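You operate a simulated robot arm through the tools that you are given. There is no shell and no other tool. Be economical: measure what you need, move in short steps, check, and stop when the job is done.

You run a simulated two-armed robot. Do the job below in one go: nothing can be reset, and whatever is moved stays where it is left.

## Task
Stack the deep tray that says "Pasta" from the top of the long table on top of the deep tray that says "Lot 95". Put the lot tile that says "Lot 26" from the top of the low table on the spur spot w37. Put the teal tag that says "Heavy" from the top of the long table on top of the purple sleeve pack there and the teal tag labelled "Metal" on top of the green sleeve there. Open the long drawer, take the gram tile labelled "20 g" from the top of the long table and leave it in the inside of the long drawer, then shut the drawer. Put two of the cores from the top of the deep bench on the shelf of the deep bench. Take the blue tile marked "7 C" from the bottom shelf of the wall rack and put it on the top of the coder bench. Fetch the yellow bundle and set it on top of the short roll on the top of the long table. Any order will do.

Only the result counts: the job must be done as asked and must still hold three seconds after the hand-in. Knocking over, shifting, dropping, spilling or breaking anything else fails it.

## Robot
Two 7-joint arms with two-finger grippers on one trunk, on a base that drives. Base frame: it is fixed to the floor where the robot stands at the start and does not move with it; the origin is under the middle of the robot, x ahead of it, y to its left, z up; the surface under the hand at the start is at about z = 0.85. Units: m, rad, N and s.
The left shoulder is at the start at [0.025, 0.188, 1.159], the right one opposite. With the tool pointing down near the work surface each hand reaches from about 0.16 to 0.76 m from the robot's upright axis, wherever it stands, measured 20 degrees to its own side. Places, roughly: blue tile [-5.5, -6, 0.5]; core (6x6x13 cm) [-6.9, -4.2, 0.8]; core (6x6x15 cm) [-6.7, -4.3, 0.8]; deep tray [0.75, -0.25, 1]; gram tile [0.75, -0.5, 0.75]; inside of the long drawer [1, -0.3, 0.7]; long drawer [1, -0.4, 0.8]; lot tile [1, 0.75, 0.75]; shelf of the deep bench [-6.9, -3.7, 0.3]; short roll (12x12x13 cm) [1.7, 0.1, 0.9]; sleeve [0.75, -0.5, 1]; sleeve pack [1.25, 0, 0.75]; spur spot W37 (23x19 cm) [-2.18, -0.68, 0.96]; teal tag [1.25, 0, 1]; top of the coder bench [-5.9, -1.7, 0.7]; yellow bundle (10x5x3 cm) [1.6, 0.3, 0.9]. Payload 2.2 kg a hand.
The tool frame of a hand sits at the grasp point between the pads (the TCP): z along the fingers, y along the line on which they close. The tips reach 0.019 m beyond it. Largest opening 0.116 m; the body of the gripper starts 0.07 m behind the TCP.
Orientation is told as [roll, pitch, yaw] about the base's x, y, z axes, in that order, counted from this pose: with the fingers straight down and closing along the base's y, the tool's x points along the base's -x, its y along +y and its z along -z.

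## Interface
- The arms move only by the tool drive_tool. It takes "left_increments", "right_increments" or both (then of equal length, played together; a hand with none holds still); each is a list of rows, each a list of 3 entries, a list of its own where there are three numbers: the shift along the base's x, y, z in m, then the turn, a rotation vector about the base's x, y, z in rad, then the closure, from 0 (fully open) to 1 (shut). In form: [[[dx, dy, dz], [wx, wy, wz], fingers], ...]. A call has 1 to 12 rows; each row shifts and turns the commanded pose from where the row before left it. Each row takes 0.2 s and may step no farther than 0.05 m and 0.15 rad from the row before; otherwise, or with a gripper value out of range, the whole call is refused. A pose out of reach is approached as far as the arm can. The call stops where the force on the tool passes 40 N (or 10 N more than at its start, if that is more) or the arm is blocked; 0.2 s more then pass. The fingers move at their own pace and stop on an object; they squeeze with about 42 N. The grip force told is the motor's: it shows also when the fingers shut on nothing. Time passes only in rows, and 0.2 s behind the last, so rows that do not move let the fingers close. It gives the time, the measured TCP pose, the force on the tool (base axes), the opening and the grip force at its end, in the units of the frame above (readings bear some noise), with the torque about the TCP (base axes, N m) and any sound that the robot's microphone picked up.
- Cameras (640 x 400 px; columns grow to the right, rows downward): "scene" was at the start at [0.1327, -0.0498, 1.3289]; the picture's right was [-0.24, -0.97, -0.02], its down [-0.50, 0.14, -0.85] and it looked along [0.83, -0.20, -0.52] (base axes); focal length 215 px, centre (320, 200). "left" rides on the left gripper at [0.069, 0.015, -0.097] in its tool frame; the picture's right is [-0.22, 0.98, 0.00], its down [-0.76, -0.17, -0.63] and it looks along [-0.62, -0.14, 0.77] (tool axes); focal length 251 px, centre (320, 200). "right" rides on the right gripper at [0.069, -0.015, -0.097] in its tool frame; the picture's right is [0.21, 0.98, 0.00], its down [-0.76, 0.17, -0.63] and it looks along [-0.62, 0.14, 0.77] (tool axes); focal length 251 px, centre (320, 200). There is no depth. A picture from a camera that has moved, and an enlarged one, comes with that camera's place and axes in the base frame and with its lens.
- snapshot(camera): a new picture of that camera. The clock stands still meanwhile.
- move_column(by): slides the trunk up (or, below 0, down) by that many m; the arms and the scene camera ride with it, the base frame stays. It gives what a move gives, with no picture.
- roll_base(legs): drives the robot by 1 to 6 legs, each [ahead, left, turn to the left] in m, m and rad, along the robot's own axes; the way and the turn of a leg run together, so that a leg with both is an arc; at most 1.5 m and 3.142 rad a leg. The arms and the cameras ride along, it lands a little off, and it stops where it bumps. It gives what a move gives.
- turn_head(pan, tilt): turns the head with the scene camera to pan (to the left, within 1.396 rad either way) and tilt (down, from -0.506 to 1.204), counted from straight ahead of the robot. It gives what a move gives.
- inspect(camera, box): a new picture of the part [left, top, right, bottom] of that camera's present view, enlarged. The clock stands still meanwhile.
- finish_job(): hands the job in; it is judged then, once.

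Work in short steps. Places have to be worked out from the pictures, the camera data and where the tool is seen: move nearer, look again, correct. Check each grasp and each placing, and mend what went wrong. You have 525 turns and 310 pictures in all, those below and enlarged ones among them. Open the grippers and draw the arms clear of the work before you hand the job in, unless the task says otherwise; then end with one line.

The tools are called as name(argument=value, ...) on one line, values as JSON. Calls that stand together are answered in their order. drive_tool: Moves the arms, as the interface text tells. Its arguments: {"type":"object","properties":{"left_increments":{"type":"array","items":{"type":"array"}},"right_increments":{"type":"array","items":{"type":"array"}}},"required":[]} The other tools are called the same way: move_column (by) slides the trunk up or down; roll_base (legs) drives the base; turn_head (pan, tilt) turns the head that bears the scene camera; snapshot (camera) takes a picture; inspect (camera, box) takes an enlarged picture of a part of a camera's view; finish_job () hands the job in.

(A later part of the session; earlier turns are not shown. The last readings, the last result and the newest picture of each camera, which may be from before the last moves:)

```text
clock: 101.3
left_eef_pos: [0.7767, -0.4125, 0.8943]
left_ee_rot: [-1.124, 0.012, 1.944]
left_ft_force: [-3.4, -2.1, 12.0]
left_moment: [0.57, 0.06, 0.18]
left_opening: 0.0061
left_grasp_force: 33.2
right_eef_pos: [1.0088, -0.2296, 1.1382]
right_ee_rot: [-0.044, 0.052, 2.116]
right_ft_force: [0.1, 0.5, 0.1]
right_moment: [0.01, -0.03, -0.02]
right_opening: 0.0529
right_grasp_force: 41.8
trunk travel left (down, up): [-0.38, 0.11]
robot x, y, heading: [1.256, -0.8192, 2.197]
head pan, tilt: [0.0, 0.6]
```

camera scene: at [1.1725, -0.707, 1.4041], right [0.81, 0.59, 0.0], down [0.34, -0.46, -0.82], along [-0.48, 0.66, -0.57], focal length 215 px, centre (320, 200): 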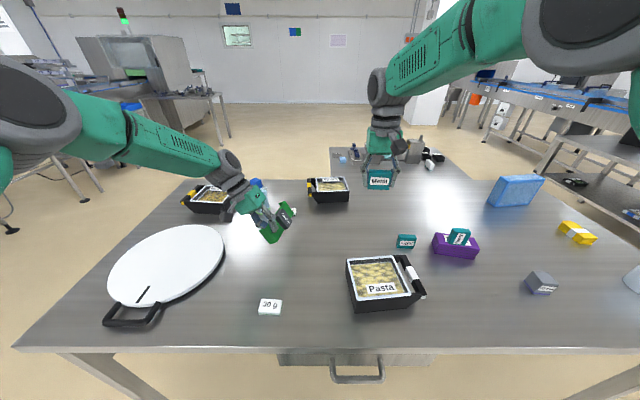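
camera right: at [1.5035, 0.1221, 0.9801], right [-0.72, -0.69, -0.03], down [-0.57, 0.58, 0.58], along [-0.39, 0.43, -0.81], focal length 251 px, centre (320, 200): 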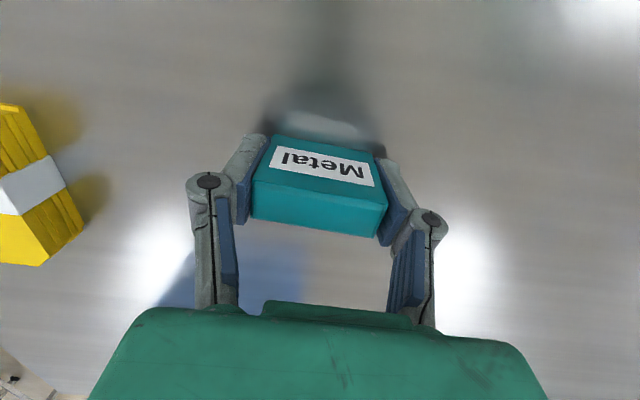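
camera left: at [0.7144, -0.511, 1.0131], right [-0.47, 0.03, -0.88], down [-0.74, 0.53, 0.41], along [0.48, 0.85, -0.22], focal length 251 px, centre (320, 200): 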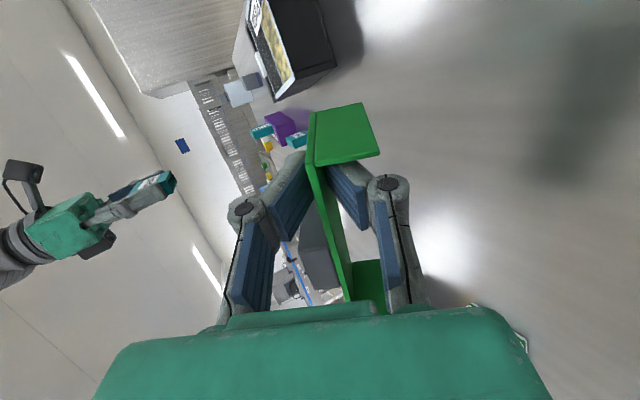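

Contact felt. I open slightly (lower finger is under the plate) and withdraw along the tool axis.

drive_tool(left_increments=[[[0, 0, 0], [0, 0, 0], 0.85], [[0, 0, 0], [0, 0, 0], 0.8], [[-0.02, -0.008, 0.007], [0, 0, 0], 0.8], [[-0.02, -0.008, 0.009], [0, 0, 0], 0.8], [[-0.02, -0.008, 0.012], [0, 0, 0], 0.8], [[-0.01, -0.004, 0.03], [0, 0, 0], 0.8], [[0, 0, 0.04], [0, 0, 0], 0.8]])

inspect(camera="scene", box=[180, 160, 340, 280])

```text
clock: 102.9
left_eef_pos: [0.7093, -0.4422, 0.9919]
left_ee_rot: [-1.12, 0.015, 1.941]
left_ft_force: [0.2, -0.5, 0.4]
left_moment: [0.02, 0.05, 0.02]
left_opening: 0.0235
left_grasp_force: 0.1
right_eef_pos: [1.0089, -0.229, 1.1396]
right_ee_rot: [-0.04, 0.052, 2.115]
right_ft_force: [0.2, -0.2, 0.0]
right_moment: [0.02, 0.01, -0.01]
right_opening: 0.0529
right_grasp_force: 42.3
trunk travel left (down, up): [-0.38, 0.11]
robot x, y, heading: [1.2513, -0.82, 2.202]
head pan, tilt: [0.0, 0.6]
```

```text
3.33 times, centred on (260, 220) of scene
camera zoom: at [1.1749, -0.7082, 1.4044], right [0.81, 0.59, 0.0], down [0.34, -0.46, -0.82], along [-0.48, 0.67, -0.57], focal length 718 px, centre (520, 133)
```

zoom: 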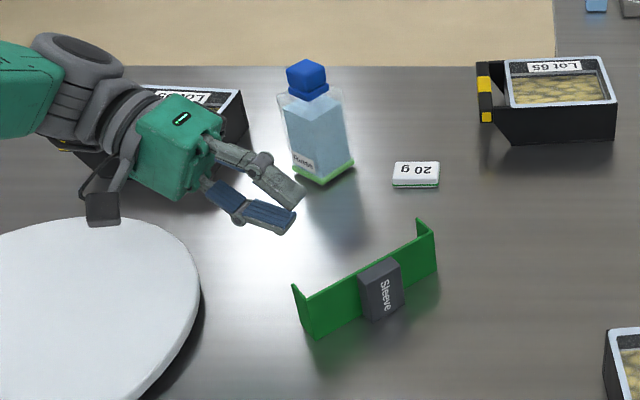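

Dragging on withdrawal tipped it back over; now the knob faces me. Better plan: grip the knob with the tool tilted forward ~60°, then rotate back 90°. First I bring the left hand upright above the sleeve.

drive_tool(left_increments=[[[0, 0, 0.03], [-0.05, 0.13, 0], 0.5], [[0, 0, 0.03], [-0.05, 0.13, 0], 0], [[0.015, 0.011, 0.01], [-0.05, 0.13, 0], 0], [[0.015, 0.011, 0.01], [-0.05, 0.13, 0], 0], [[0.015, 0.011, 0.01], [-0.05, 0.13, 0], 0], [[0.015, 0.011, 0], [-0.05, 0.13, 0], 0], [[0.015, 0.011, 0], [-0.05, 0.13, 0], 0], [[0.015, 0.011, 0], [-0.05, 0.13, 0], 0], [[0.01, 0.01, 0], [0, 0, 0.14], 0], [[0, 0, 0], [0, 0, 0.14], 0], [[0, 0, 0], [0, 0, 0.14], 0], [[0, 0, 0], [0, 0, 0.14], 0]])

drive_tool(left_increments=[[[0, 0, 0], [0, 0, 0.14], 0], [[0, 0, 0], [0, 0, 0.14], 0], [[0, 0, 0], [0, 0, 0.06], 0], [[0, 0, 0], [0, 0, 0], 0], [[0, 0, 0], [0, 0, 0], 0], [[0, 0, 0], [0, 0, 0], 0]])

snapshot(camera="left")

```text
clock: 105.5
left_eef_pos: [0.8091, -0.363, 1.0808]
left_ee_rot: [-0.005, 0.002, 2.518]
left_ft_force: [-0.2, -0.7, 0.3]
left_moment: [-0.03, -0.01, 0.0]
left_opening: 0.1161
left_grasp_force: 0.0
right_eef_pos: [1.0103, -0.2271, 1.1356]
right_ee_rot: [-0.039, 0.055, 2.117]
right_ft_force: [0.7, 0.2, -0.1]
right_moment: [-0.01, -0.03, 0.0]
right_opening: 0.053
right_grasp_force: 42.1
trunk travel left (down, up): [-0.38, 0.11]
robot x, y, heading: [1.2509, -0.8178, 2.204]
head pan, tilt: [0.0, 0.6]
```

```text
clock: 106.9
left_eef_pos: [0.8099, -0.3635, 1.0799]
left_ee_rot: [-0.004, 0.002, 2.853]
left_ft_force: [-0.4, -0.2, -0.2]
left_moment: [0.03, 0.0, -0.02]
left_opening: 0.116
left_grasp_force: 0.0
right_eef_pos: [1.0108, -0.2262, 1.1371]
right_ee_rot: [-0.041, 0.055, 2.116]
right_ft_force: [0.7, 0.0, -1.4]
right_moment: [-0.02, 0.0, -0.01]
right_opening: 0.0532
right_grasp_force: 42.0
trunk travel left (down, up): [-0.38, 0.11]
robot x, y, heading: [1.2532, -0.8165, 2.192]
head pan, tilt: [0.0, 0.6]
```

```text
250 pictures are left
camera left: at [0.87, -0.3985, 1.1769], right [-0.48, -0.88, -0.01], down [-0.68, 0.37, 0.63], along [-0.55, 0.31, -0.78], focal length 251 px, centre (320, 200)
```

left: 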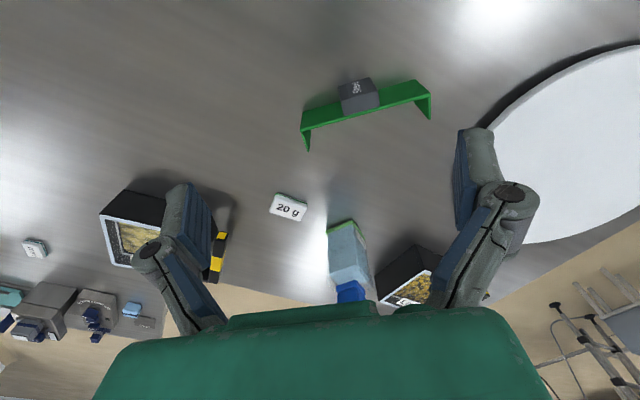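

Enlarging the sleeve in the wrist view.

inspect(camera="left", box=[280, 60, 440, 160])

inspect(camera="scene", box=[240, 200, 340, 280])

```text
4.00 times, centred on (360, 110) of left
camera zoom: at [0.87, -0.3985, 1.1769], right [-0.48, -0.88, -0.01], down [-0.68, 0.37, 0.63], along [-0.55, 0.31, -0.78], focal length 1006 px, centre (160, 560)
```

zoom: 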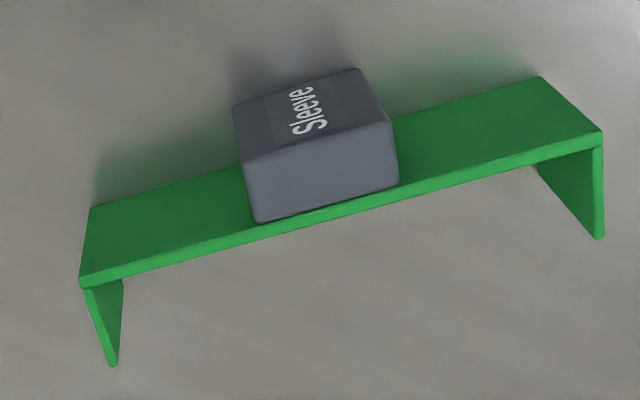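

```text
5.00 times, centred on (290, 240) of scene
camera zoom: at [1.1763, -0.7057, 1.4042], right [0.81, 0.59, 0.0], down [0.34, -0.46, -0.82], along [-0.48, 0.66, -0.57], focal length 1077 px, centre (470, 0)
```

zoom: 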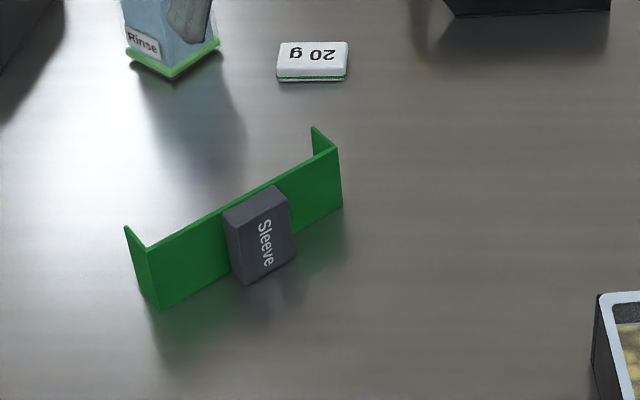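

The knob is at about (0.775, -0.393), plate heading ~76°. I tilt the left tool forward ~57° on a standoff, robot side of the knob.

drive_tool(left_increments=[[[0.007, -0.008, 0], [0.0415, 0.137, 0], 0], [[0.007, -0.008, 0], [0.0415, 0.137, 0], 0], [[0.007, -0.008, 0], [0.0415, 0.137, 0], 0], [[0.007, -0.008, 0], [0.0415, 0.137, 0], 0], [[0.007, -0.008, 0], [0.0415, 0.137, 0], 0], [[0.007, -0.008, 0], [0.0415, 0.137, 0], 0], [[0, 0, 0], [0.0415, 0.137, 0], 0], [[0, 0, 0], [0, 0, 0], 0], [[0, 0, 0], [0, 0, 0], 0], [[0, 0, 0], [0, 0, 0], 0]])

snapshot(camera="scene")

snapshot(camera="left")

```text
clock: 107.7
left_eef_pos: [0.8345, -0.4285, 0.9802]
left_ee_rot: [0.101, -0.245, 2.863]
left_ft_force: [0.6, -0.1, 1.5]
left_moment: [0.03, 0.0, 0.0]
left_opening: 0.116
left_grasp_force: 0.0
right_eef_pos: [1.012, -0.2312, 1.1399]
right_ee_rot: [-0.04, 0.048, 2.115]
right_ft_force: [0.7, 0.3, -0.3]
right_moment: [0.0, 0.0, 0.01]
right_opening: 0.0528
right_grasp_force: 41.3
trunk travel left (down, up): [-0.38, 0.11]
robot x, y, heading: [1.2531, -0.8172, 2.201]
head pan, tilt: [0.0, 0.6]
stopped in row 4 (left hand): the arm was blocked; the commanded pose is now the measured one
```

```text
247 pictures are left
camera scene: at [1.1774, -0.7063, 1.4044], right [0.81, 0.59, 0.0], down [0.33, -0.46, -0.82], along [-0.49, 0.66, -0.57], focal length 215 px, centre (320, 200)
```

scene: 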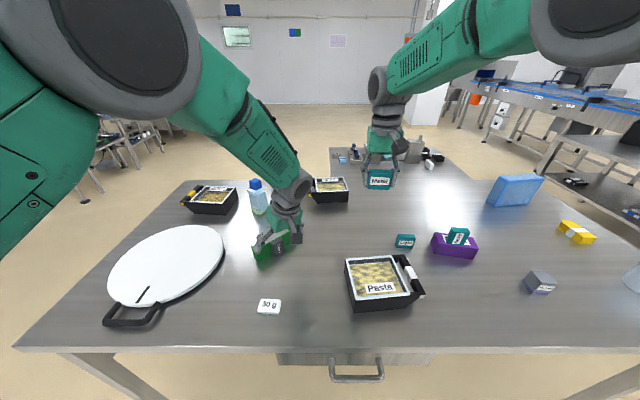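

```text
246 pictures are left
camera left: at [0.9192, -0.4586, 1.0567], right [-0.44, -0.88, 0.15], down [-0.5, 0.38, 0.78], along [-0.74, 0.27, -0.61], focal length 251 px, centre (320, 200)
```

left: 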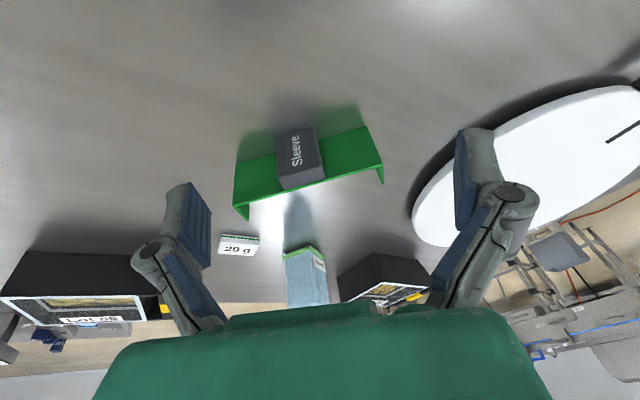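

That tilt is out of the arm's reach. I go back to the plate pinch (which rolled fine) but with a better release. I bring the hand upright, raise it and yaw back.

drive_tool(left_increments=[[[0, 0, 0.04], [0.01, -0.09, 0], 0], [[0, 0, 0.04], [0.01, -0.09, 0], 0], [[0, 0, 0.02], [0.01, -0.083, 0], 0], [[-0.01, 0, 0], [0, 0, -0.145], 0], [[-0.01, 0, 0], [0, 0, -0.145], 0], [[-0.01, 0, 0], [0, 0, -0.145], 0], [[-0.01, 0, 0], [0, 0, -0.145], 0], [[-0.01, -0.002, 0], [0, 0, -0.145], 0], [[-0.01, -0.002, 0], [0, 0, -0.145], 0], [[-0.01, -0.002, 0], [0, 0, -0.145], 0], [[-0.01, -0.002, 0], [0, 0, -0.145], 0], [[-0.006, -0.002, 0], [0, 0, -0.145], 0]])

drive_tool(left_increments=[[[0, -0.003, 0], [0, 0, -0.12], 0], [[0, 0, -0.03], [0, 0, -0.12], 0], [[0, 0, -0.04], [0, 0, 0], 0], [[0, 0, 0], [0, 0, 0], 0], [[0, 0, 0], [0, 0, 0], 0], [[0, 0, 0], [0, 0, 0], 0], [[0, 0, 0], [0, 0, 0], 0]])

snapshot(camera="left")

```text
clock: 110.3
left_eef_pos: [0.7517, -0.4357, 1.0798]
left_ee_rot: [-0.004, -0.005, 1.557]
left_ft_force: [-0.8, 0.5, 0.5]
left_moment: [-0.03, 0.0, 0.01]
left_opening: 0.1159
left_grasp_force: 0.0
right_eef_pos: [1.0101, -0.2315, 1.14]
right_ee_rot: [-0.041, 0.05, 2.116]
right_ft_force: [-0.5, 0.2, 0.4]
right_moment: [0.02, 0.01, -0.01]
right_opening: 0.0531
right_grasp_force: 41.8
trunk travel left (down, up): [-0.38, 0.11]
robot x, y, heading: [1.2521, -0.8185, 2.201]
head pan, tilt: [0.0, 0.6]
```

```text
clock: 111.9
left_eef_pos: [0.7515, -0.4394, 1.0114]
left_ee_rot: [-0.006, -0.004, 1.319]
left_ft_force: [0.5, 0.6, 0.8]
left_moment: [0.01, -0.02, 0.0]
left_opening: 0.1158
left_grasp_force: 0.1
right_eef_pos: [1.0116, -0.2317, 1.1395]
right_ee_rot: [-0.04, 0.051, 2.116]
right_ft_force: [0.3, -0.6, -0.5]
right_moment: [0.0, -0.01, 0.0]
right_opening: 0.0533
right_grasp_force: 42.0
trunk travel left (down, up): [-0.38, 0.11]
robot x, y, heading: [1.2542, -0.8174, 2.201]
head pan, tilt: [0.0, 0.6]
```

```text
245 pictures are left
camera left: at [0.7183, -0.5033, 1.1065], right [-0.89, 0.45, 0.0], down [0.34, 0.69, 0.64], along [0.29, 0.57, -0.77], focal length 251 px, centre (320, 200)
```

left: 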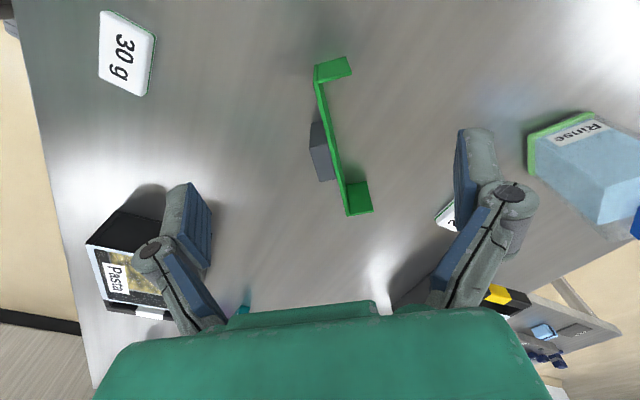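

Aligned over the plate's near segment. Descend and pinch.

drive_tool(left_increments=[[[-0.001, -0.001, -0.04], [0, 0, 0], 0], [[-0.001, -0.001, -0.04], [0, 0, 0], 0], [[-0.001, -0.001, -0.036], [0, 0, 0.01], 0.2], [[0, 0, 0], [0, 0, 0], 0.5], [[0, 0, 0], [0, 0, 0], 0.8], [[0, 0, 0], [0, 0, 0], 1], [[0, 0, 0], [0, 0, 0], 1]])

snapshot(camera="left")

```text
clock: 113.5
left_eef_pos: [0.7474, -0.4429, 0.8945]
left_ee_rot: [-0.005, -0.005, 1.329]
left_ft_force: [-1.0, -0.3, 0.9]
left_moment: [0.01, 0.0, -0.02]
left_opening: 0.0059
left_grasp_force: 32.8
right_eef_pos: [1.011, -0.23, 1.1395]
right_ee_rot: [-0.041, 0.051, 2.116]
right_ft_force: [-1.0, -0.6, -0.1]
right_moment: [0.03, -0.01, 0.03]
right_opening: 0.0531
right_grasp_force: 41.9
trunk travel left (down, up): [-0.38, 0.11]
robot x, y, heading: [1.2537, -0.8177, 2.199]
head pan, tilt: [0.0, 0.6]
```

```text
244 pictures are left
camera left: at [0.7149, -0.5061, 0.9905], right [-0.9, 0.44, 0.0], down [0.34, 0.69, 0.64], along [0.28, 0.57, -0.77], focal length 251 px, centre (320, 200)
```

left: 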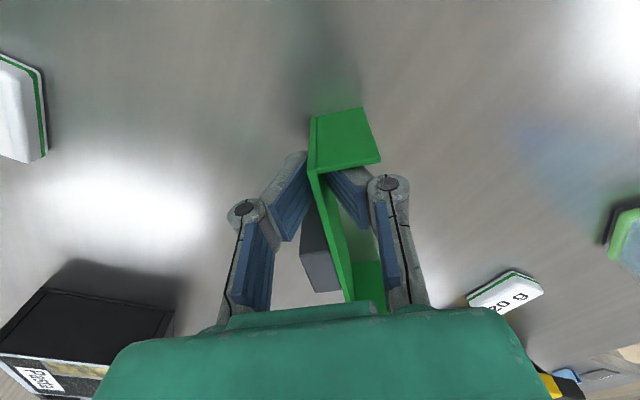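

Pinched again. I lift, yaw to the earlier heading, and roll.

drive_tool(left_increments=[[[0, 0, 0.035], [0, 0, 0], 1], [[0, 0, 0.035], [0, 0, 0], 1], [[0, 0, 0.025], [0, 0, 0], 1], [[0.007, 0.003, 0], [0, 0, 0.125], 1], [[0.007, 0.003, 0], [0, 0, 0.125], 1], [[0.007, 0.003, 0], [0, 0, 0.125], 1], [[0.007, 0.003, 0], [0, 0, 0.125], 1], [[0.007, 0.003, 0], [0, 0, 0.125], 1], [[0, 0, 0], [0.0515, -0.1335, 0], 1], [[0, 0, 0], [0.0515, -0.1335, 0], 1], [[0, 0, 0], [0.0515, -0.1335, 0], 1], [[0, 0, 0], [0.0515, -0.1335, 0], 1]])

drive_tool(left_increments=[[[0, 0, 0], [0.0515, -0.1335, 0], 1], [[0, 0, 0], [0.0515, -0.1335, 0], 1], [[0, 0, 0], [0.0515, -0.1335, 0], 1], [[0, 0, -0.03], [0, 0, 0], 1], [[0, 0, -0.025], [0, 0, 0], 1], [[0, 0, -0.01], [0, 0, 0], 1], [[0, 0, 0], [0, 0, 0], 1], [[0, 0, 0], [0, 0, 0], 1]])

inspect(camera="scene", box=[180, 160, 340, 260])

```text
clock: 116.1
left_eef_pos: [0.7822, -0.4281, 0.99]
left_ee_rot: [-0.581, 0.005, 1.956]
left_ft_force: [0.2, 0.6, 1.0]
left_moment: [-0.02, -0.01, 0.01]
left_opening: 0.0059
left_grasp_force: 32.6
right_eef_pos: [1.01, -0.2316, 1.139]
right_ee_rot: [-0.042, 0.052, 2.116]
right_ft_force: [-0.5, 1.4, 0.0]
right_moment: [0.0, -0.02, -0.01]
right_opening: 0.053
right_grasp_force: 41.9
trunk travel left (down, up): [-0.38, 0.11]
robot x, y, heading: [1.2532, -0.8192, 2.205]
head pan, tilt: [0.0, 0.6]
```

```text
clock: 117.9
left_eef_pos: [0.7828, -0.4271, 0.9247]
left_ee_rot: [-1.007, 0.013, 1.953]
left_ft_force: [-0.2, -0.1, 0.3]
left_moment: [-0.03, 0.01, 0.0]
left_opening: 0.006
left_grasp_force: 32.8
right_eef_pos: [1.0092, -0.2318, 1.1381]
right_ee_rot: [-0.043, 0.052, 2.116]
right_ft_force: [0.3, -1.0, -0.9]
right_moment: [-0.01, -0.01, 0.01]
right_opening: 0.053
right_grasp_force: 41.9
trunk travel left (down, up): [-0.38, 0.11]
robot x, y, heading: [1.2505, -0.8156, 2.199]
head pan, tilt: [0.0, 0.6]
```

```text
4.00 times, centred on (260, 210) of scene
camera zoom: at [1.1735, -0.7075, 1.4042], right [0.81, 0.59, 0.0], down [0.34, -0.46, -0.82], along [-0.48, 0.66, -0.57], focal length 862 px, centre (560, 160)
```

zoom: 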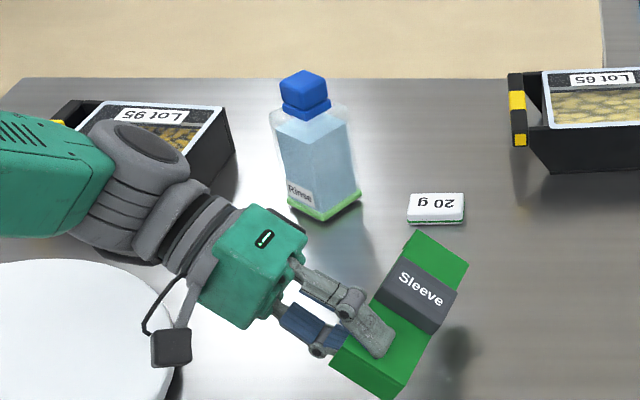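

I roll a bit further to ~74° before contact, since clearance allows it when held at this height, then lower.

drive_tool(left_increments=[[[0, 0, 0], [0.0515, -0.1335, 0], 1], [[0, 0, 0], [0.0515, -0.1335, 0], 1], [[0, 0, 0], [0, 0, 0], 1], [[0, 0, 0], [0, 0, 0], 1], [[0, 0, -0.008], [0, 0, 0], 1], [[0, 0, -0.008], [0, 0, 0], 1], [[0, 0, -0.005], [0, 0, 0], 1]])

inspect(camera="scene", box=[180, 160, 340, 260])

```text
clock: 119.5
left_eef_pos: [0.7812, -0.4276, 0.9024]
left_ee_rot: [-1.295, 0.016, 1.946]
left_ft_force: [1.0, -0.6, -0.3]
left_moment: [-0.04, -0.01, 0.03]
left_opening: 0.006
left_grasp_force: 32.9
right_eef_pos: [1.0111, -0.2304, 1.1391]
right_ee_rot: [-0.042, 0.049, 2.115]
right_ft_force: [-0.7, -0.4, 0.9]
right_moment: [-0.01, -0.01, -0.01]
right_opening: 0.0528
right_grasp_force: 42.0
trunk travel left (down, up): [-0.38, 0.11]
robot x, y, heading: [1.2519, -0.8138, 2.203]
head pan, tilt: [0.0, 0.6]
```

```text
4.00 times, centred on (260, 210) of scene
camera zoom: at [1.1741, -0.707, 1.4042], right [0.81, 0.59, 0.0], down [0.34, -0.46, -0.82], along [-0.48, 0.66, -0.57], focal length 862 px, centre (560, 160)
```

zoom: 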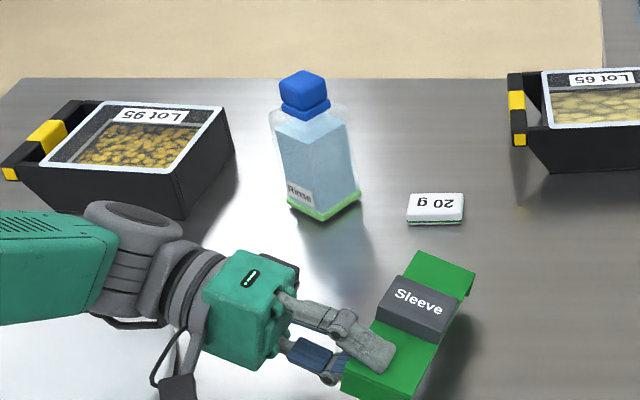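

Good. Small steps down until contact.

drive_tool(left_increments=[[[0, 0, -0.004], [0, 0, 0], 1], [[0, 0, -0.004], [0, 0, 0], 1]])

drive_tool(left_increments=[[[0, 0, -0.003], [0, 0, 0], 1], [[0, 0, -0.002], [0, 0, 0], 1]])

```text
clock: 120.1
left_eef_pos: [0.7823, -0.4274, 0.8946]
left_ee_rot: [-1.294, 0.015, 1.949]
left_ft_force: [0.4, -0.1, -0.6]
left_moment: [-0.01, -0.04, 0.01]
left_opening: 0.006
left_grasp_force: 32.7
right_eef_pos: [1.0096, -0.2311, 1.1392]
right_ee_rot: [-0.041, 0.05, 2.114]
right_ft_force: [0.6, -0.2, -0.3]
right_moment: [0.03, 0.03, 0.03]
right_opening: 0.0528
right_grasp_force: 42.4
trunk travel left (down, up): [-0.38, 0.11]
robot x, y, heading: [1.2496, -0.8168, 2.197]
head pan, tilt: [0.0, 0.6]
```

```text
clock: 120.7
left_eef_pos: [0.7812, -0.4279, 0.8918]
left_ee_rot: [-1.294, 0.014, 1.951]
left_ft_force: [-0.9, -0.4, 1.9]
left_moment: [0.3, 0.08, 0.12]
left_opening: 0.0058
left_grasp_force: 32.9
right_eef_pos: [1.0107, -0.2316, 1.1399]
right_ee_rot: [-0.04, 0.051, 2.115]
right_ft_force: [-0.5, 0.0, 0.2]
right_moment: [-0.02, -0.01, 0.01]
right_opening: 0.0529
right_grasp_force: 42.4
trunk travel left (down, up): [-0.38, 0.11]
robot x, y, heading: [1.2544, -0.8158, 2.199]
head pan, tilt: [0.0, 0.6]
```

Touching. I lower 2 mm and open slightly, then look.

drive_tool(left_increments=[[[0, 0, -0.002], [0, 0, 0], 1], [[0, 0, -0.001], [0, 0, 0], 0.84], [[0, 0, -0.002], [0, 0, 0], 0.8], [[0, 0, -0.002], [0, 0, 0], 0.8]])

inspect(camera="scene", box=[220, 190, 320, 260])

snapshot(camera="left")

```text
clock: 121.7
left_eef_pos: [0.782, -0.4261, 0.8828]
left_ee_rot: [-1.293, 0.015, 1.948]
left_ft_force: [0.3, 0.9, -0.2]
left_moment: [0.0, 0.0, 0.01]
left_opening: 0.0232
left_grasp_force: 0.2
right_eef_pos: [1.0102, -0.2316, 1.1385]
right_ee_rot: [-0.04, 0.049, 2.114]
right_ft_force: [-0.5, 1.2, -0.8]
right_moment: [-0.03, -0.01, -0.01]
right_opening: 0.0531
right_grasp_force: 41.8
trunk travel left (down, up): [-0.38, 0.11]
robot x, y, heading: [1.2537, -0.8146, 2.198]
head pan, tilt: [0.0, 0.6]
```

```text
5.71 times, centred on (270, 225) of scene
camera zoom: at [1.1742, -0.707, 1.4042], right [0.81, 0.59, 0.0], down [0.34, -0.46, -0.82], along [-0.48, 0.66, -0.57], focal length 1231 px, centre (606, 57)
```

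zoom: 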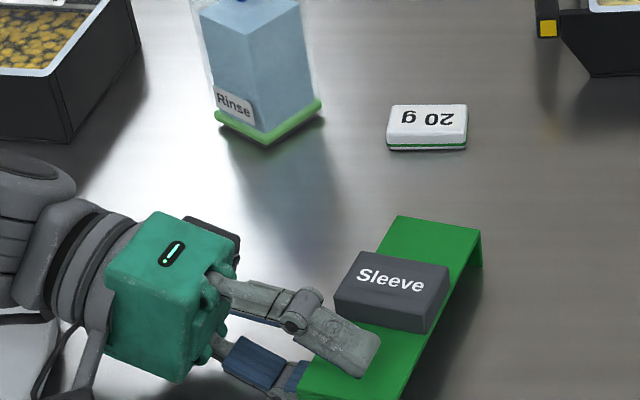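

```text
240 pictures are left
camera left: at [0.7161, -0.5261, 0.8947], right [-0.32, 0.09, -0.94], down [-0.8, 0.5, 0.32], along [0.5, 0.86, -0.09], focal length 251 px, centre (320, 200)
```

left: 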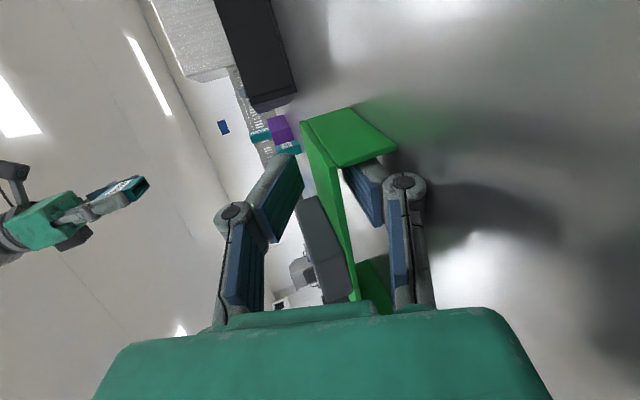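

The sleeve now sits flat on its feet. I withdraw purely sideways away from it.

drive_tool(left_increments=[[[-0.014, -0.0056, 0.0005], [0, 0, 0], 0.8], [[-0.014, -0.0056, 0.0005], [0, 0, 0], 0.8], [[-0.018, -0.007, 0], [0, 0, 0], 0.8], [[-0.018, -0.007, 0], [0, 0, 0], 0.8]])

inspect(camera="scene", box=[220, 190, 320, 260])

```text
clock: 122.7
left_eef_pos: [0.7222, -0.4567, 0.8866]
left_ee_rot: [-1.293, 0.014, 1.951]
left_ft_force: [-0.6, 1.1, -0.2]
left_moment: [-0.01, 0.03, 0.0]
left_opening: 0.0232
left_grasp_force: 0.1
left hand out of reach, approached as far as the arm can: row 3, 4
right_eef_pos: [1.0103, -0.2331, 1.1385]
right_ee_rot: [-0.041, 0.052, 2.116]
right_ft_force: [-0.8, 0.2, -0.2]
right_moment: [0.02, -0.01, 0.02]
right_opening: 0.0531
right_grasp_force: 41.7
trunk travel left (down, up): [-0.38, 0.11]
robot x, y, heading: [1.2529, -0.8206, 2.202]
head pan, tilt: [0.0, 0.6]
```

```text
5.71 times, centred on (270, 225) of scene
camera zoom: at [1.1736, -0.708, 1.4042], right [0.81, 0.59, 0.0], down [0.34, -0.46, -0.82], along [-0.48, 0.66, -0.57], focal length 1231 px, centre (606, 57)
```

zoom: 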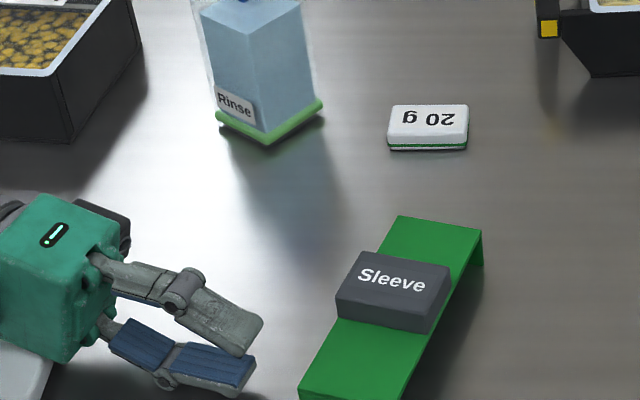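

The sleeve stands upright again. I raise the left hand clear and bring it upright.

drive_tool(left_increments=[[[0, 0, 0.04], [0, 0, 0], 0.8], [[0, 0, 0.04], [-0.0515, 0.1335, 0], 0.5], [[0, 0, 0.04], [-0.0515, 0.1335, 0], 0.3], [[0, 0, 0.04], [-0.0515, 0.1335, 0], 0], [[0.01, -0.015, 0.04], [-0.0515, 0.1335, 0], 0], [[0.02, -0.03, 0.03], [-0.0515, 0.1335, 0], 0], [[0.02, -0.03, 0.03], [-0.0515, 0.1335, 0], 0], [[0.025, -0.035, 0.01], [-0.0515, 0.1335, 0], 0], [[0.025, -0.035, 0], [-0.0515, 0.1335, 0], 0], [[0.025, -0.035, 0], [-0.0515, 0.1335, 0], 0]])

snapshot(camera="scene")

```text
clock: 124.9
left_eef_pos: [0.8545, -0.6397, 1.1596]
left_ee_rot: [0.001, -0.008, 1.957]
left_ft_force: [0.0, -0.9, 0.8]
left_moment: [0.02, 0.02, -0.02]
left_opening: 0.1161
left_grasp_force: 0.1
right_eef_pos: [1.015, -0.2326, 1.1411]
right_ee_rot: [-0.038, 0.048, 2.114]
right_ft_force: [0.6, 0.0, -0.3]
right_moment: [0.01, 0.02, -0.01]
right_opening: 0.053
right_grasp_force: 42.5
trunk travel left (down, up): [-0.38, 0.11]
robot x, y, heading: [1.2489, -0.8181, 2.204]
head pan, tilt: [0.0, 0.6]
```

```text
238 pictures are left
camera scene: at [1.1808, -0.7091, 1.4048], right [0.81, 0.59, 0.0], down [0.33, -0.46, -0.82], along [-0.49, 0.67, -0.57], focal length 215 px, centre (320, 200)
```

scene: 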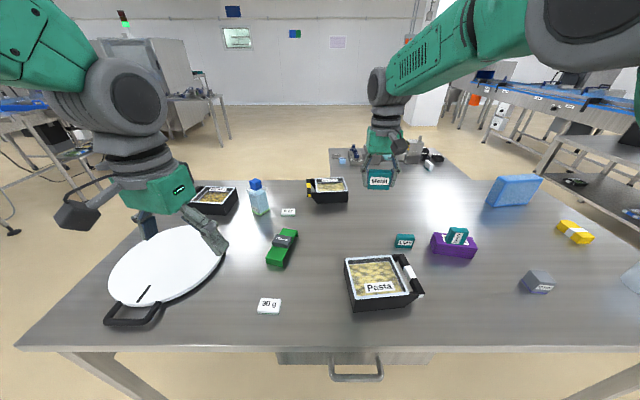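

Now I carry Metal over the sleeve's knob (about (0.794, -0.371)) with the right hand.

drive_tool(right_increments=[[[-0.036, -0.0233, -0.01], [0, 0, -0.015], 1], [[-0.036, -0.0233, -0.01], [0, 0, -0.015], 1], [[-0.036, -0.0233, -0.01], [0, 0, -0.015], 1], [[-0.036, -0.0233, -0.01], [0, 0, -0.015], 1], [[-0.036, -0.0233, -0.01], [0, 0, -0.015], 1], [[-0.036, -0.0233, -0.01], [0, 0, -0.015], 1], [[0, 0, 0], [0, 0, 0], 1], [[0, 0, 0], [0, 0, 0], 1], [[0, 0, 0], [0, 0, 0], 1], [[0, 0, 0], [0, 0, 0], 1], [[0, 0, 0], [0, 0, 0], 1]])

snapshot(camera="right")

```text
clock: 127.3
left_eef_pos: [0.8495, -0.6379, 1.1568]
left_ee_rot: [-0.006, -0.006, 1.954]
left_ft_force: [-0.2, -1.2, 1.1]
left_moment: [-0.01, 0.02, -0.02]
left_opening: 0.1159
left_grasp_force: 0.0
right_eef_pos: [0.8457, -0.3462, 1.0899]
right_ee_rot: [-0.042, 0.048, 2.037]
right_ft_force: [0.7, 0.2, -1.1]
right_moment: [0.01, 0.02, -0.02]
right_opening: 0.0531
right_grasp_force: 41.7
right hand out of reach, approached as far as the arm can: row 5, 6
trunk travel left (down, up): [-0.38, 0.11]
robot x, y, heading: [1.2524, -0.8169, 2.202]
head pan, tilt: [0.0, 0.6]
```

```text
237 pictures are left
camera right: at [0.8847, -0.399, 1.1913], right [-0.77, -0.63, -0.03], down [-0.53, 0.62, 0.59], along [-0.35, 0.47, -0.81], focal length 251 px, centre (320, 200)
```

right: 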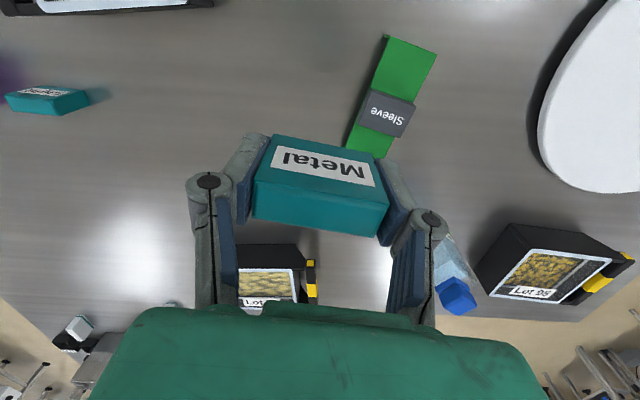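

The right arm is at its limit; I roll the base 0.18 m to the left for reach.

roll_base(legs=[[0, 0.18, 0]])

drive_tool(right_increments=[[[0.03, 0.015, 0], [0, 0, 0], 1], [[0.025, 0.01, 0], [0, 0, 0], 1], [[0.025, -0.01, 0], [0, 0, 0], 1], [[0, 0, 0], [0, 0, 0], 1], [[0, 0, 0], [0, 0, 0], 1], [[0, 0, 0], [0, 0, 0], 1], [[0, 0, 0], [0, 0, 0], 1], [[0, 0, 0], [0, 0, 0], 1], [[0, 0, 0], [0, 0, 0], 1], [[0, 0, 0], [0, 0, 0], 1]])

snapshot(camera="right")

```text
clock: 128.8
left_eef_pos: [0.7186, -0.7364, 1.1616]
left_ee_rot: [0.007, -0.002, 1.955]
left_ft_force: [0.1, -0.1, 0.1]
left_moment: [0.01, -0.01, -0.03]
left_opening: 0.116
left_grasp_force: 0.1
right_eef_pos: [0.7154, -0.4471, 1.091]
right_ee_rot: [-0.027, 0.052, 2.039]
right_ft_force: [1.8, 0.9, -0.1]
right_moment: [-0.08, 0.11, -0.01]
right_opening: 0.0531
right_grasp_force: 41.8
trunk travel left (down, up): [-0.38, 0.11]
robot x, y, heading: [1.1112, -0.9229, 2.202]
head pan, tilt: [0.0, 0.6]
```

```text
clock: 131.0
left_eef_pos: [0.6917, -0.7614, 1.1544]
left_ee_rot: [-0.022, -0.012, 1.958]
left_ft_force: [-0.6, -0.1, 0.0]
left_moment: [0.02, -0.01, 0.02]
left_opening: 0.1159
left_grasp_force: 0.0
right_eef_pos: [0.7688, -0.4538, 1.0919]
right_ee_rot: [-0.055, 0.045, 2.037]
right_ft_force: [0.0, -0.5, -1.6]
right_moment: [0.08, -0.05, 0.0]
right_opening: 0.0529
right_grasp_force: 42.5
trunk travel left (down, up): [-0.38, 0.11]
robot x, y, heading: [1.1067, -0.9253, 2.2]
head pan, tilt: [0.0, 0.6]
```

```text
236 pictures are left
camera right: at [0.806, -0.507, 1.1924], right [-0.77, -0.63, -0.04], down [-0.53, 0.61, 0.59], along [-0.34, 0.48, -0.81], focal length 251 px, centre (320, 200)
```

right: 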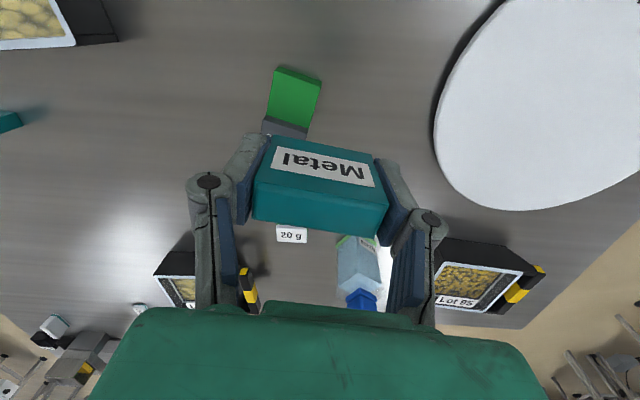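

Sleeve axis ~108°. I move over the knob, align and lower to z≈1.0.

drive_tool(right_increments=[[[0.004, 0.02, -0.02], [0, 0, -0.04], 1], [[0.005, 0.02, -0.02], [0, 0, -0.04], 1], [[0.005, 0.02, -0.02], [0, 0, -0.04], 1], [[0.005, 0.02, -0.02], [0, 0, -0.03], 1], [[0, 0, 0], [0, 0, 0], 1], [[0, 0, 0], [0, 0, 0], 1], [[0, 0, 0], [0, 0, 0], 1], [[0, 0, 0], [0, 0, 0], 1], [[0, 0, 0], [0, 0, 0], 1], [[0, 0, 0], [0, 0, 0], 1], [[0, 0, 0], [0, 0, 0], 1]])

snapshot(camera="scene")

snapshot(camera="right")

```text
clock: 133.4
left_eef_pos: [0.6866, -0.7632, 1.1536]
left_ee_rot: [-0.027, -0.012, 1.956]
left_ft_force: [0.6, -0.3, -0.1]
left_moment: [0.02, -0.03, 0.01]
left_opening: 0.1159
left_grasp_force: 0.0
right_eef_pos: [0.7848, -0.3773, 1.0128]
right_ee_rot: [-0.06, 0.039, 1.888]
right_ft_force: [-0.5, 0.0, -0.5]
right_moment: [0.05, -0.06, -0.04]
right_opening: 0.0532
right_grasp_force: 42.0
trunk travel left (down, up): [-0.38, 0.11]
robot x, y, heading: [1.1018, -0.9251, 2.202]
head pan, tilt: [0.0, 0.6]
```

```text
235 pictures are left
camera scene: at [1.0213, -0.821, 1.4043], right [0.81, 0.59, 0.01], down [0.34, -0.46, -0.82], along [-0.48, 0.67, -0.57], focal length 215 px, centre (320, 200)
```

scene: 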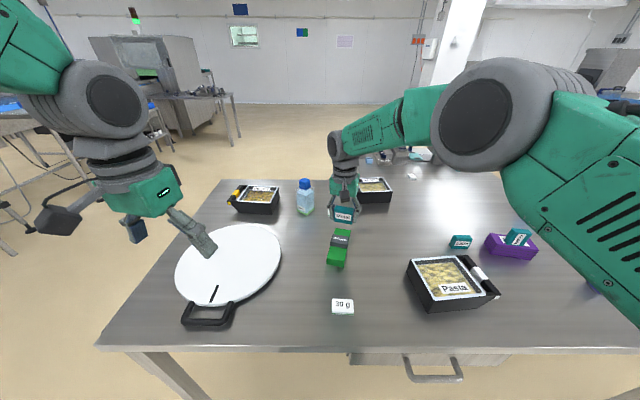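

```text
234 pictures are left
camera right: at [0.8125, -0.4363, 1.1121], right [-0.86, -0.51, -0.05], down [-0.44, 0.68, 0.59], along [-0.27, 0.53, -0.81], focal length 251 px, centre (320, 200)
```

right: 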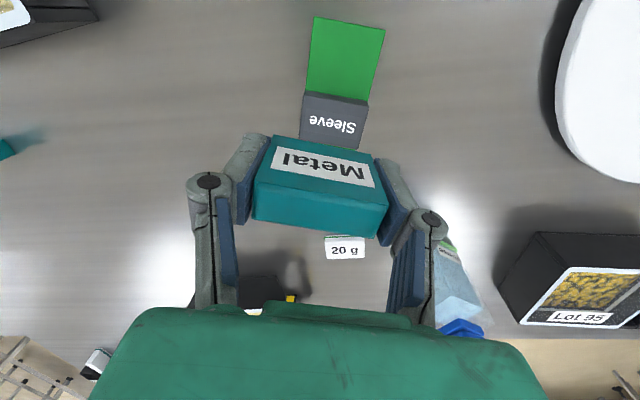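

Knob top centre is about (0.779, -0.372). I lower to just above it.

drive_tool(right_increments=[[[-0.003, 0.002, -0.02], [0, 0, 0], 1], [[-0.003, 0.002, -0.02], [0, 0, 0], 1], [[0, 0, -0.015], [0, 0, 0], 1], [[0, 0, 0], [0, 0, 0], 1], [[0, 0, 0], [0, 0, 0], 1], [[0, 0, 0], [0, 0, 0], 1]])

inspect(camera="scene", box=[290, 180, 390, 270])

```text
clock: 135.0
left_eef_pos: [0.7266, -0.7402, 1.1627]
left_ee_rot: [0.008, -0.01, 1.947]
left_ft_force: [0.4, -0.4, -0.1]
left_moment: [-0.01, 0.04, 0.01]
left_opening: 0.1161
left_grasp_force: 0.0
right_eef_pos: [0.8149, -0.3468, 0.9589]
right_ee_rot: [-0.03, 0.048, 1.879]
right_ft_force: [0.4, 0.1, -0.7]
right_moment: [-0.03, 0.06, 0.03]
right_opening: 0.053
right_grasp_force: 42.4
trunk travel left (down, up): [-0.38, 0.11]
robot x, y, heading: [1.1135, -0.9192, 2.198]
head pan, tilt: [0.0, 0.6]
stopped in row 6 (right hand): the arm was blocked; the commanded pose is now the measured one
```

```text
4.44 times, centred on (340, 225) of scene
camera zoom: at [1.0562, -0.796, 1.4043], right [0.81, 0.59, -0.02], down [0.32, -0.47, -0.82], along [-0.49, 0.66, -0.57], focal length 957 px, centre (231, 89)
```

zoom: 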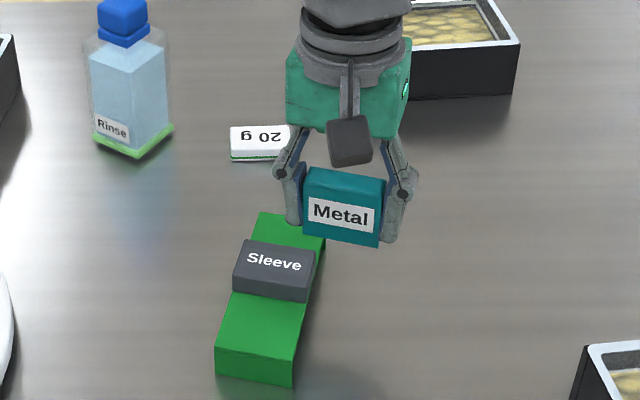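

The body swayed again. I hold still and read it.

drive_tool(right_increments=[[[0, 0, 0], [0, 0, 0], 1], [[0, 0, 0], [0, 0, 0], 1], [[0, 0, 0], [0, 0, 0], 1], [[0, 0, 0], [0, 0, 0], 1], [[0, 0, 0], [0, 0, 0], 1], [[0, 0, 0], [0, 0, 0], 1], [[0, 0, 0], [0, 0, 0], 1], [[0, 0, 0], [0, 0, 0], 1]])

drive_tool(right_increments=[[[0, 0, 0], [0, 0, 0], 1], [[0, 0, 0], [0, 0, 0], 1]])

drive_tool(right_increments=[[[0, 0, 0], [0, 0, 0], 1], [[0, 0, 0], [0, 0, 0], 1], [[0, 0, 0], [0, 0, 0], 1], [[0, 0, 0], [0, 0, 0], 1]])

```text
clock: 136.8
left_eef_pos: [0.722, -0.7409, 1.1609]
left_ee_rot: [0.008, -0.01, 1.948]
left_ft_force: [0.4, -0.5, -0.3]
left_moment: [-0.01, 0.02, 0.0]
left_opening: 0.116
left_grasp_force: 0.0
right_eef_pos: [0.8124, -0.3491, 0.959]
right_ee_rot: [-0.032, 0.045, 1.879]
right_ft_force: [0.1, 0.4, -0.5]
right_moment: [-0.02, 0.03, 0.05]
right_opening: 0.0531
right_grasp_force: 42.3
trunk travel left (down, up): [-0.38, 0.11]
robot x, y, heading: [1.114, -0.9162, 2.197]
head pan, tilt: [0.0, 0.6]
```

```text
clock: 137.4
left_eef_pos: [0.7289, -0.7373, 1.1629]
left_ee_rot: [0.009, -0.01, 1.947]
left_ft_force: [0.7, 0.6, 0.7]
left_moment: [-0.03, -0.01, -0.01]
left_opening: 0.1158
left_grasp_force: 0.1
right_eef_pos: [0.818, -0.3443, 0.9585]
right_ee_rot: [-0.033, 0.049, 1.88]
right_ft_force: [0.9, 0.9, 0.1]
right_moment: [-0.02, 0.07, -0.03]
right_opening: 0.053
right_grasp_force: 41.7
trunk travel left (down, up): [-0.38, 0.11]
robot x, y, heading: [1.1165, -0.9188, 2.198]
head pan, tilt: [0.0, 0.6]
```

```text
clock: 138.4
left_eef_pos: [0.7298, -0.7356, 1.1638]
left_ee_rot: [0.016, -0.009, 1.948]
left_ft_force: [-0.6, 0.8, -0.1]
left_moment: [-0.03, 0.01, -0.01]
left_opening: 0.1158
left_grasp_force: 0.1
right_eef_pos: [0.8203, -0.3439, 0.9577]
right_ee_rot: [-0.028, 0.051, 1.881]
right_ft_force: [0.0, 0.1, -0.5]
right_moment: [-0.01, 0.06, -0.01]
right_opening: 0.053
right_grasp_force: 42.2
trunk travel left (down, up): [-0.38, 0.11]
robot x, y, heading: [1.1164, -0.9184, 2.202]
head pan, tilt: [0.0, 0.6]
```

Calm now at (0.818, -0.344). I shift gently to the knob centre.

drive_tool(right_increments=[[[-0.01, -0.007, 0.005], [0, 0, 0], 1], [[-0.01, -0.007, 0.005], [0, 0, 0], 1], [[-0.01, -0.007, 0], [0, 0, 0], 1], [[-0.009, -0.006, 0], [0, 0, 0], 1], [[0, 0, 0], [0, 0, 0], 1], [[0, 0, 0], [0, 0, 0], 1], [[0, 0, 0], [0, 0, 0], 1], [[0, 0, 0], [0, 0, 0], 1], [[0, 0, 0], [0, 0, 0], 1], [[0, 0, 0], [0, 0, 0], 1]])

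inspect(camera="scene", box=[290, 180, 390, 270])

snapshot(camera="right")

```text
clock: 140.6
left_eef_pos: [0.7041, -0.7555, 1.1567]
left_ee_rot: [-0.009, -0.015, 1.952]
left_ft_force: [-0.6, 0.4, 0.1]
left_moment: [-0.03, 0.03, 0.02]
left_opening: 0.116
left_grasp_force: 0.0
right_eef_pos: [0.7558, -0.388, 0.9707]
right_ee_rot: [-0.05, 0.043, 1.885]
right_ft_force: [-0.6, -0.2, -0.1]
right_moment: [0.04, 0.02, 0.0]
right_opening: 0.0531
right_grasp_force: 41.5
trunk travel left (down, up): [-0.38, 0.11]
robot x, y, heading: [1.1102, -0.9214, 2.201]
head pan, tilt: [0.0, 0.6]
```

```text
4.44 times, centred on (340, 225) of scene
camera zoom: at [1.0238, -0.8192, 1.4043], right [0.81, 0.59, 0.01], down [0.34, -0.45, -0.82], along [-0.48, 0.67, -0.57], focal length 957 px, centre (231, 89)
```

zoom: 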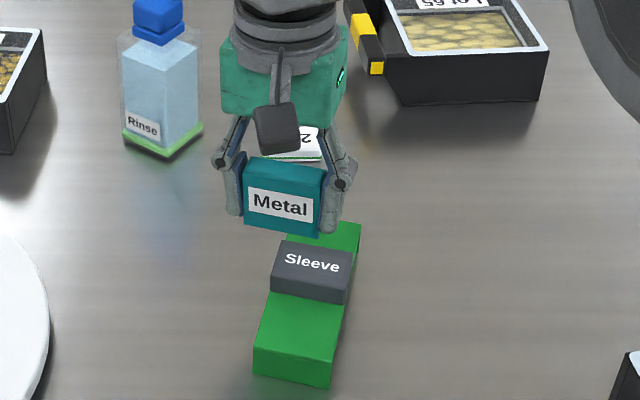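

```text
231 pictures are left
camera right: at [0.7858, -0.4471, 1.0688], right [-0.86, -0.51, -0.04], down [-0.43, 0.68, 0.59], along [-0.27, 0.53, -0.81], focal length 251 px, centre (320, 200)
```

right: 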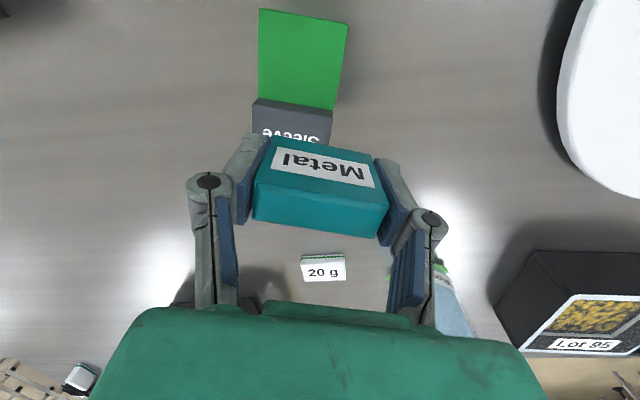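

The body leans with arm motion (overshoot ~1.5×). I correct with a reduced step.

drive_tool(right_increments=[[[0.006, 0.004, 0], [0, 0, 0], 1], [[0.006, 0.004, 0], [0, 0, 0], 1], [[0, 0, 0], [0, 0, 0], 1], [[0, 0, 0], [0, 0, 0], 1], [[0, 0, 0], [0, 0, 0], 1], [[0, 0, 0], [0, 0, 0], 1], [[0, 0, 0], [0, 0, 0], 1], [[0, 0, 0], [0, 0, 0], 1], [[0, 0, 0], [0, 0, 0], 1], [[0, 0, 0], [0, 0, 0], 1], [[0, 0, 0], [0, 0, 0], 1], [[0, 0, 0], [0, 0, 0], 1]])

drive_tool(right_increments=[[[0, 0, 0], [0, 0, 0], 1]])

drive_tool(right_increments=[[[0, 0, 0], [0, 0, 0], 1]])

```text
clock: 143.2
left_eef_pos: [0.7117, -0.7487, 1.1597]
left_ee_rot: [-0.003, -0.012, 1.951]
left_ft_force: [0.4, -1.2, 0.6]
left_moment: [0.04, 0.0, 0.0]
left_opening: 0.1159
left_grasp_force: 0.2
right_eef_pos: [0.7751, -0.376, 0.97]
right_ee_rot: [-0.043, 0.044, 1.884]
right_ft_force: [0.0, 0.6, 0.2]
right_moment: [-0.01, -0.03, 0.02]
right_opening: 0.053
right_grasp_force: 41.8
trunk travel left (down, up): [-0.38, 0.11]
robot x, y, heading: [1.1127, -0.9193, 2.2]
head pan, tilt: [0.0, 0.6]
```

```text
clock: 143.6
left_eef_pos: [0.7197, -0.743, 1.1609]
left_ee_rot: [0.002, -0.012, 1.95]
left_ft_force: [-0.6, 0.4, -0.3]
left_moment: [-0.02, 0.02, -0.01]
left_opening: 0.1158
left_grasp_force: 0.1
right_eef_pos: [0.7823, -0.3713, 0.969]
right_ee_rot: [-0.037, 0.049, 1.882]
right_ft_force: [0.1, -0.4, -0.4]
right_moment: [-0.02, 0.0, -0.02]
right_opening: 0.0532
right_grasp_force: 42.1
trunk travel left (down, up): [-0.38, 0.11]
robot x, y, heading: [1.1122, -0.9217, 2.196]
head pan, tilt: [0.0, 0.6]
```

```text
clock: 144.0
left_eef_pos: [0.7166, -0.7461, 1.1603]
left_ee_rot: [0.002, -0.013, 1.949]
left_ft_force: [0.0, 0.0, -0.5]
left_moment: [0.01, -0.01, -0.03]
left_opening: 0.1161
left_grasp_force: 0.0
right_eef_pos: [0.7791, -0.3725, 0.9683]
right_ee_rot: [-0.039, 0.046, 1.882]
right_ft_force: [0.0, -0.9, -0.5]
right_moment: [0.01, 0.01, -0.02]
right_opening: 0.0528
right_grasp_force: 42.1
trunk travel left (down, up): [-0.38, 0.11]
robot x, y, heading: [1.1121, -0.9197, 2.195]
head pan, tilt: [0.0, 0.6]
```

At target now. One picture to confirm the alignment before lowering.

inspect(camera="scene", box=[300, 190, 380, 260])

```text
5.71 times, centred on (340, 225) of scene
camera zoom: at [1.0394, -0.8077, 1.4044], right [0.81, 0.59, 0.0], down [0.33, -0.46, -0.82], along [-0.49, 0.66, -0.57], focal length 1231 px, centre (206, 57)
```

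zoom: 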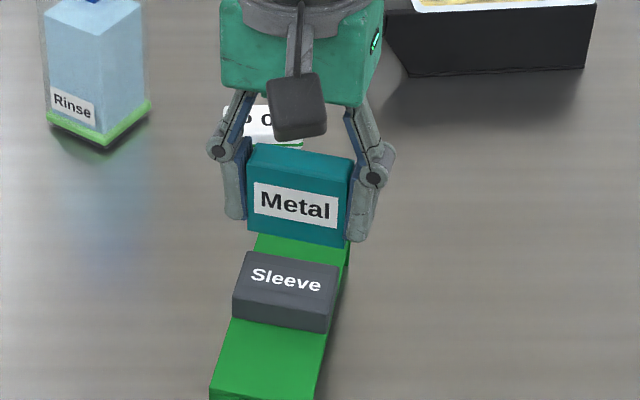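

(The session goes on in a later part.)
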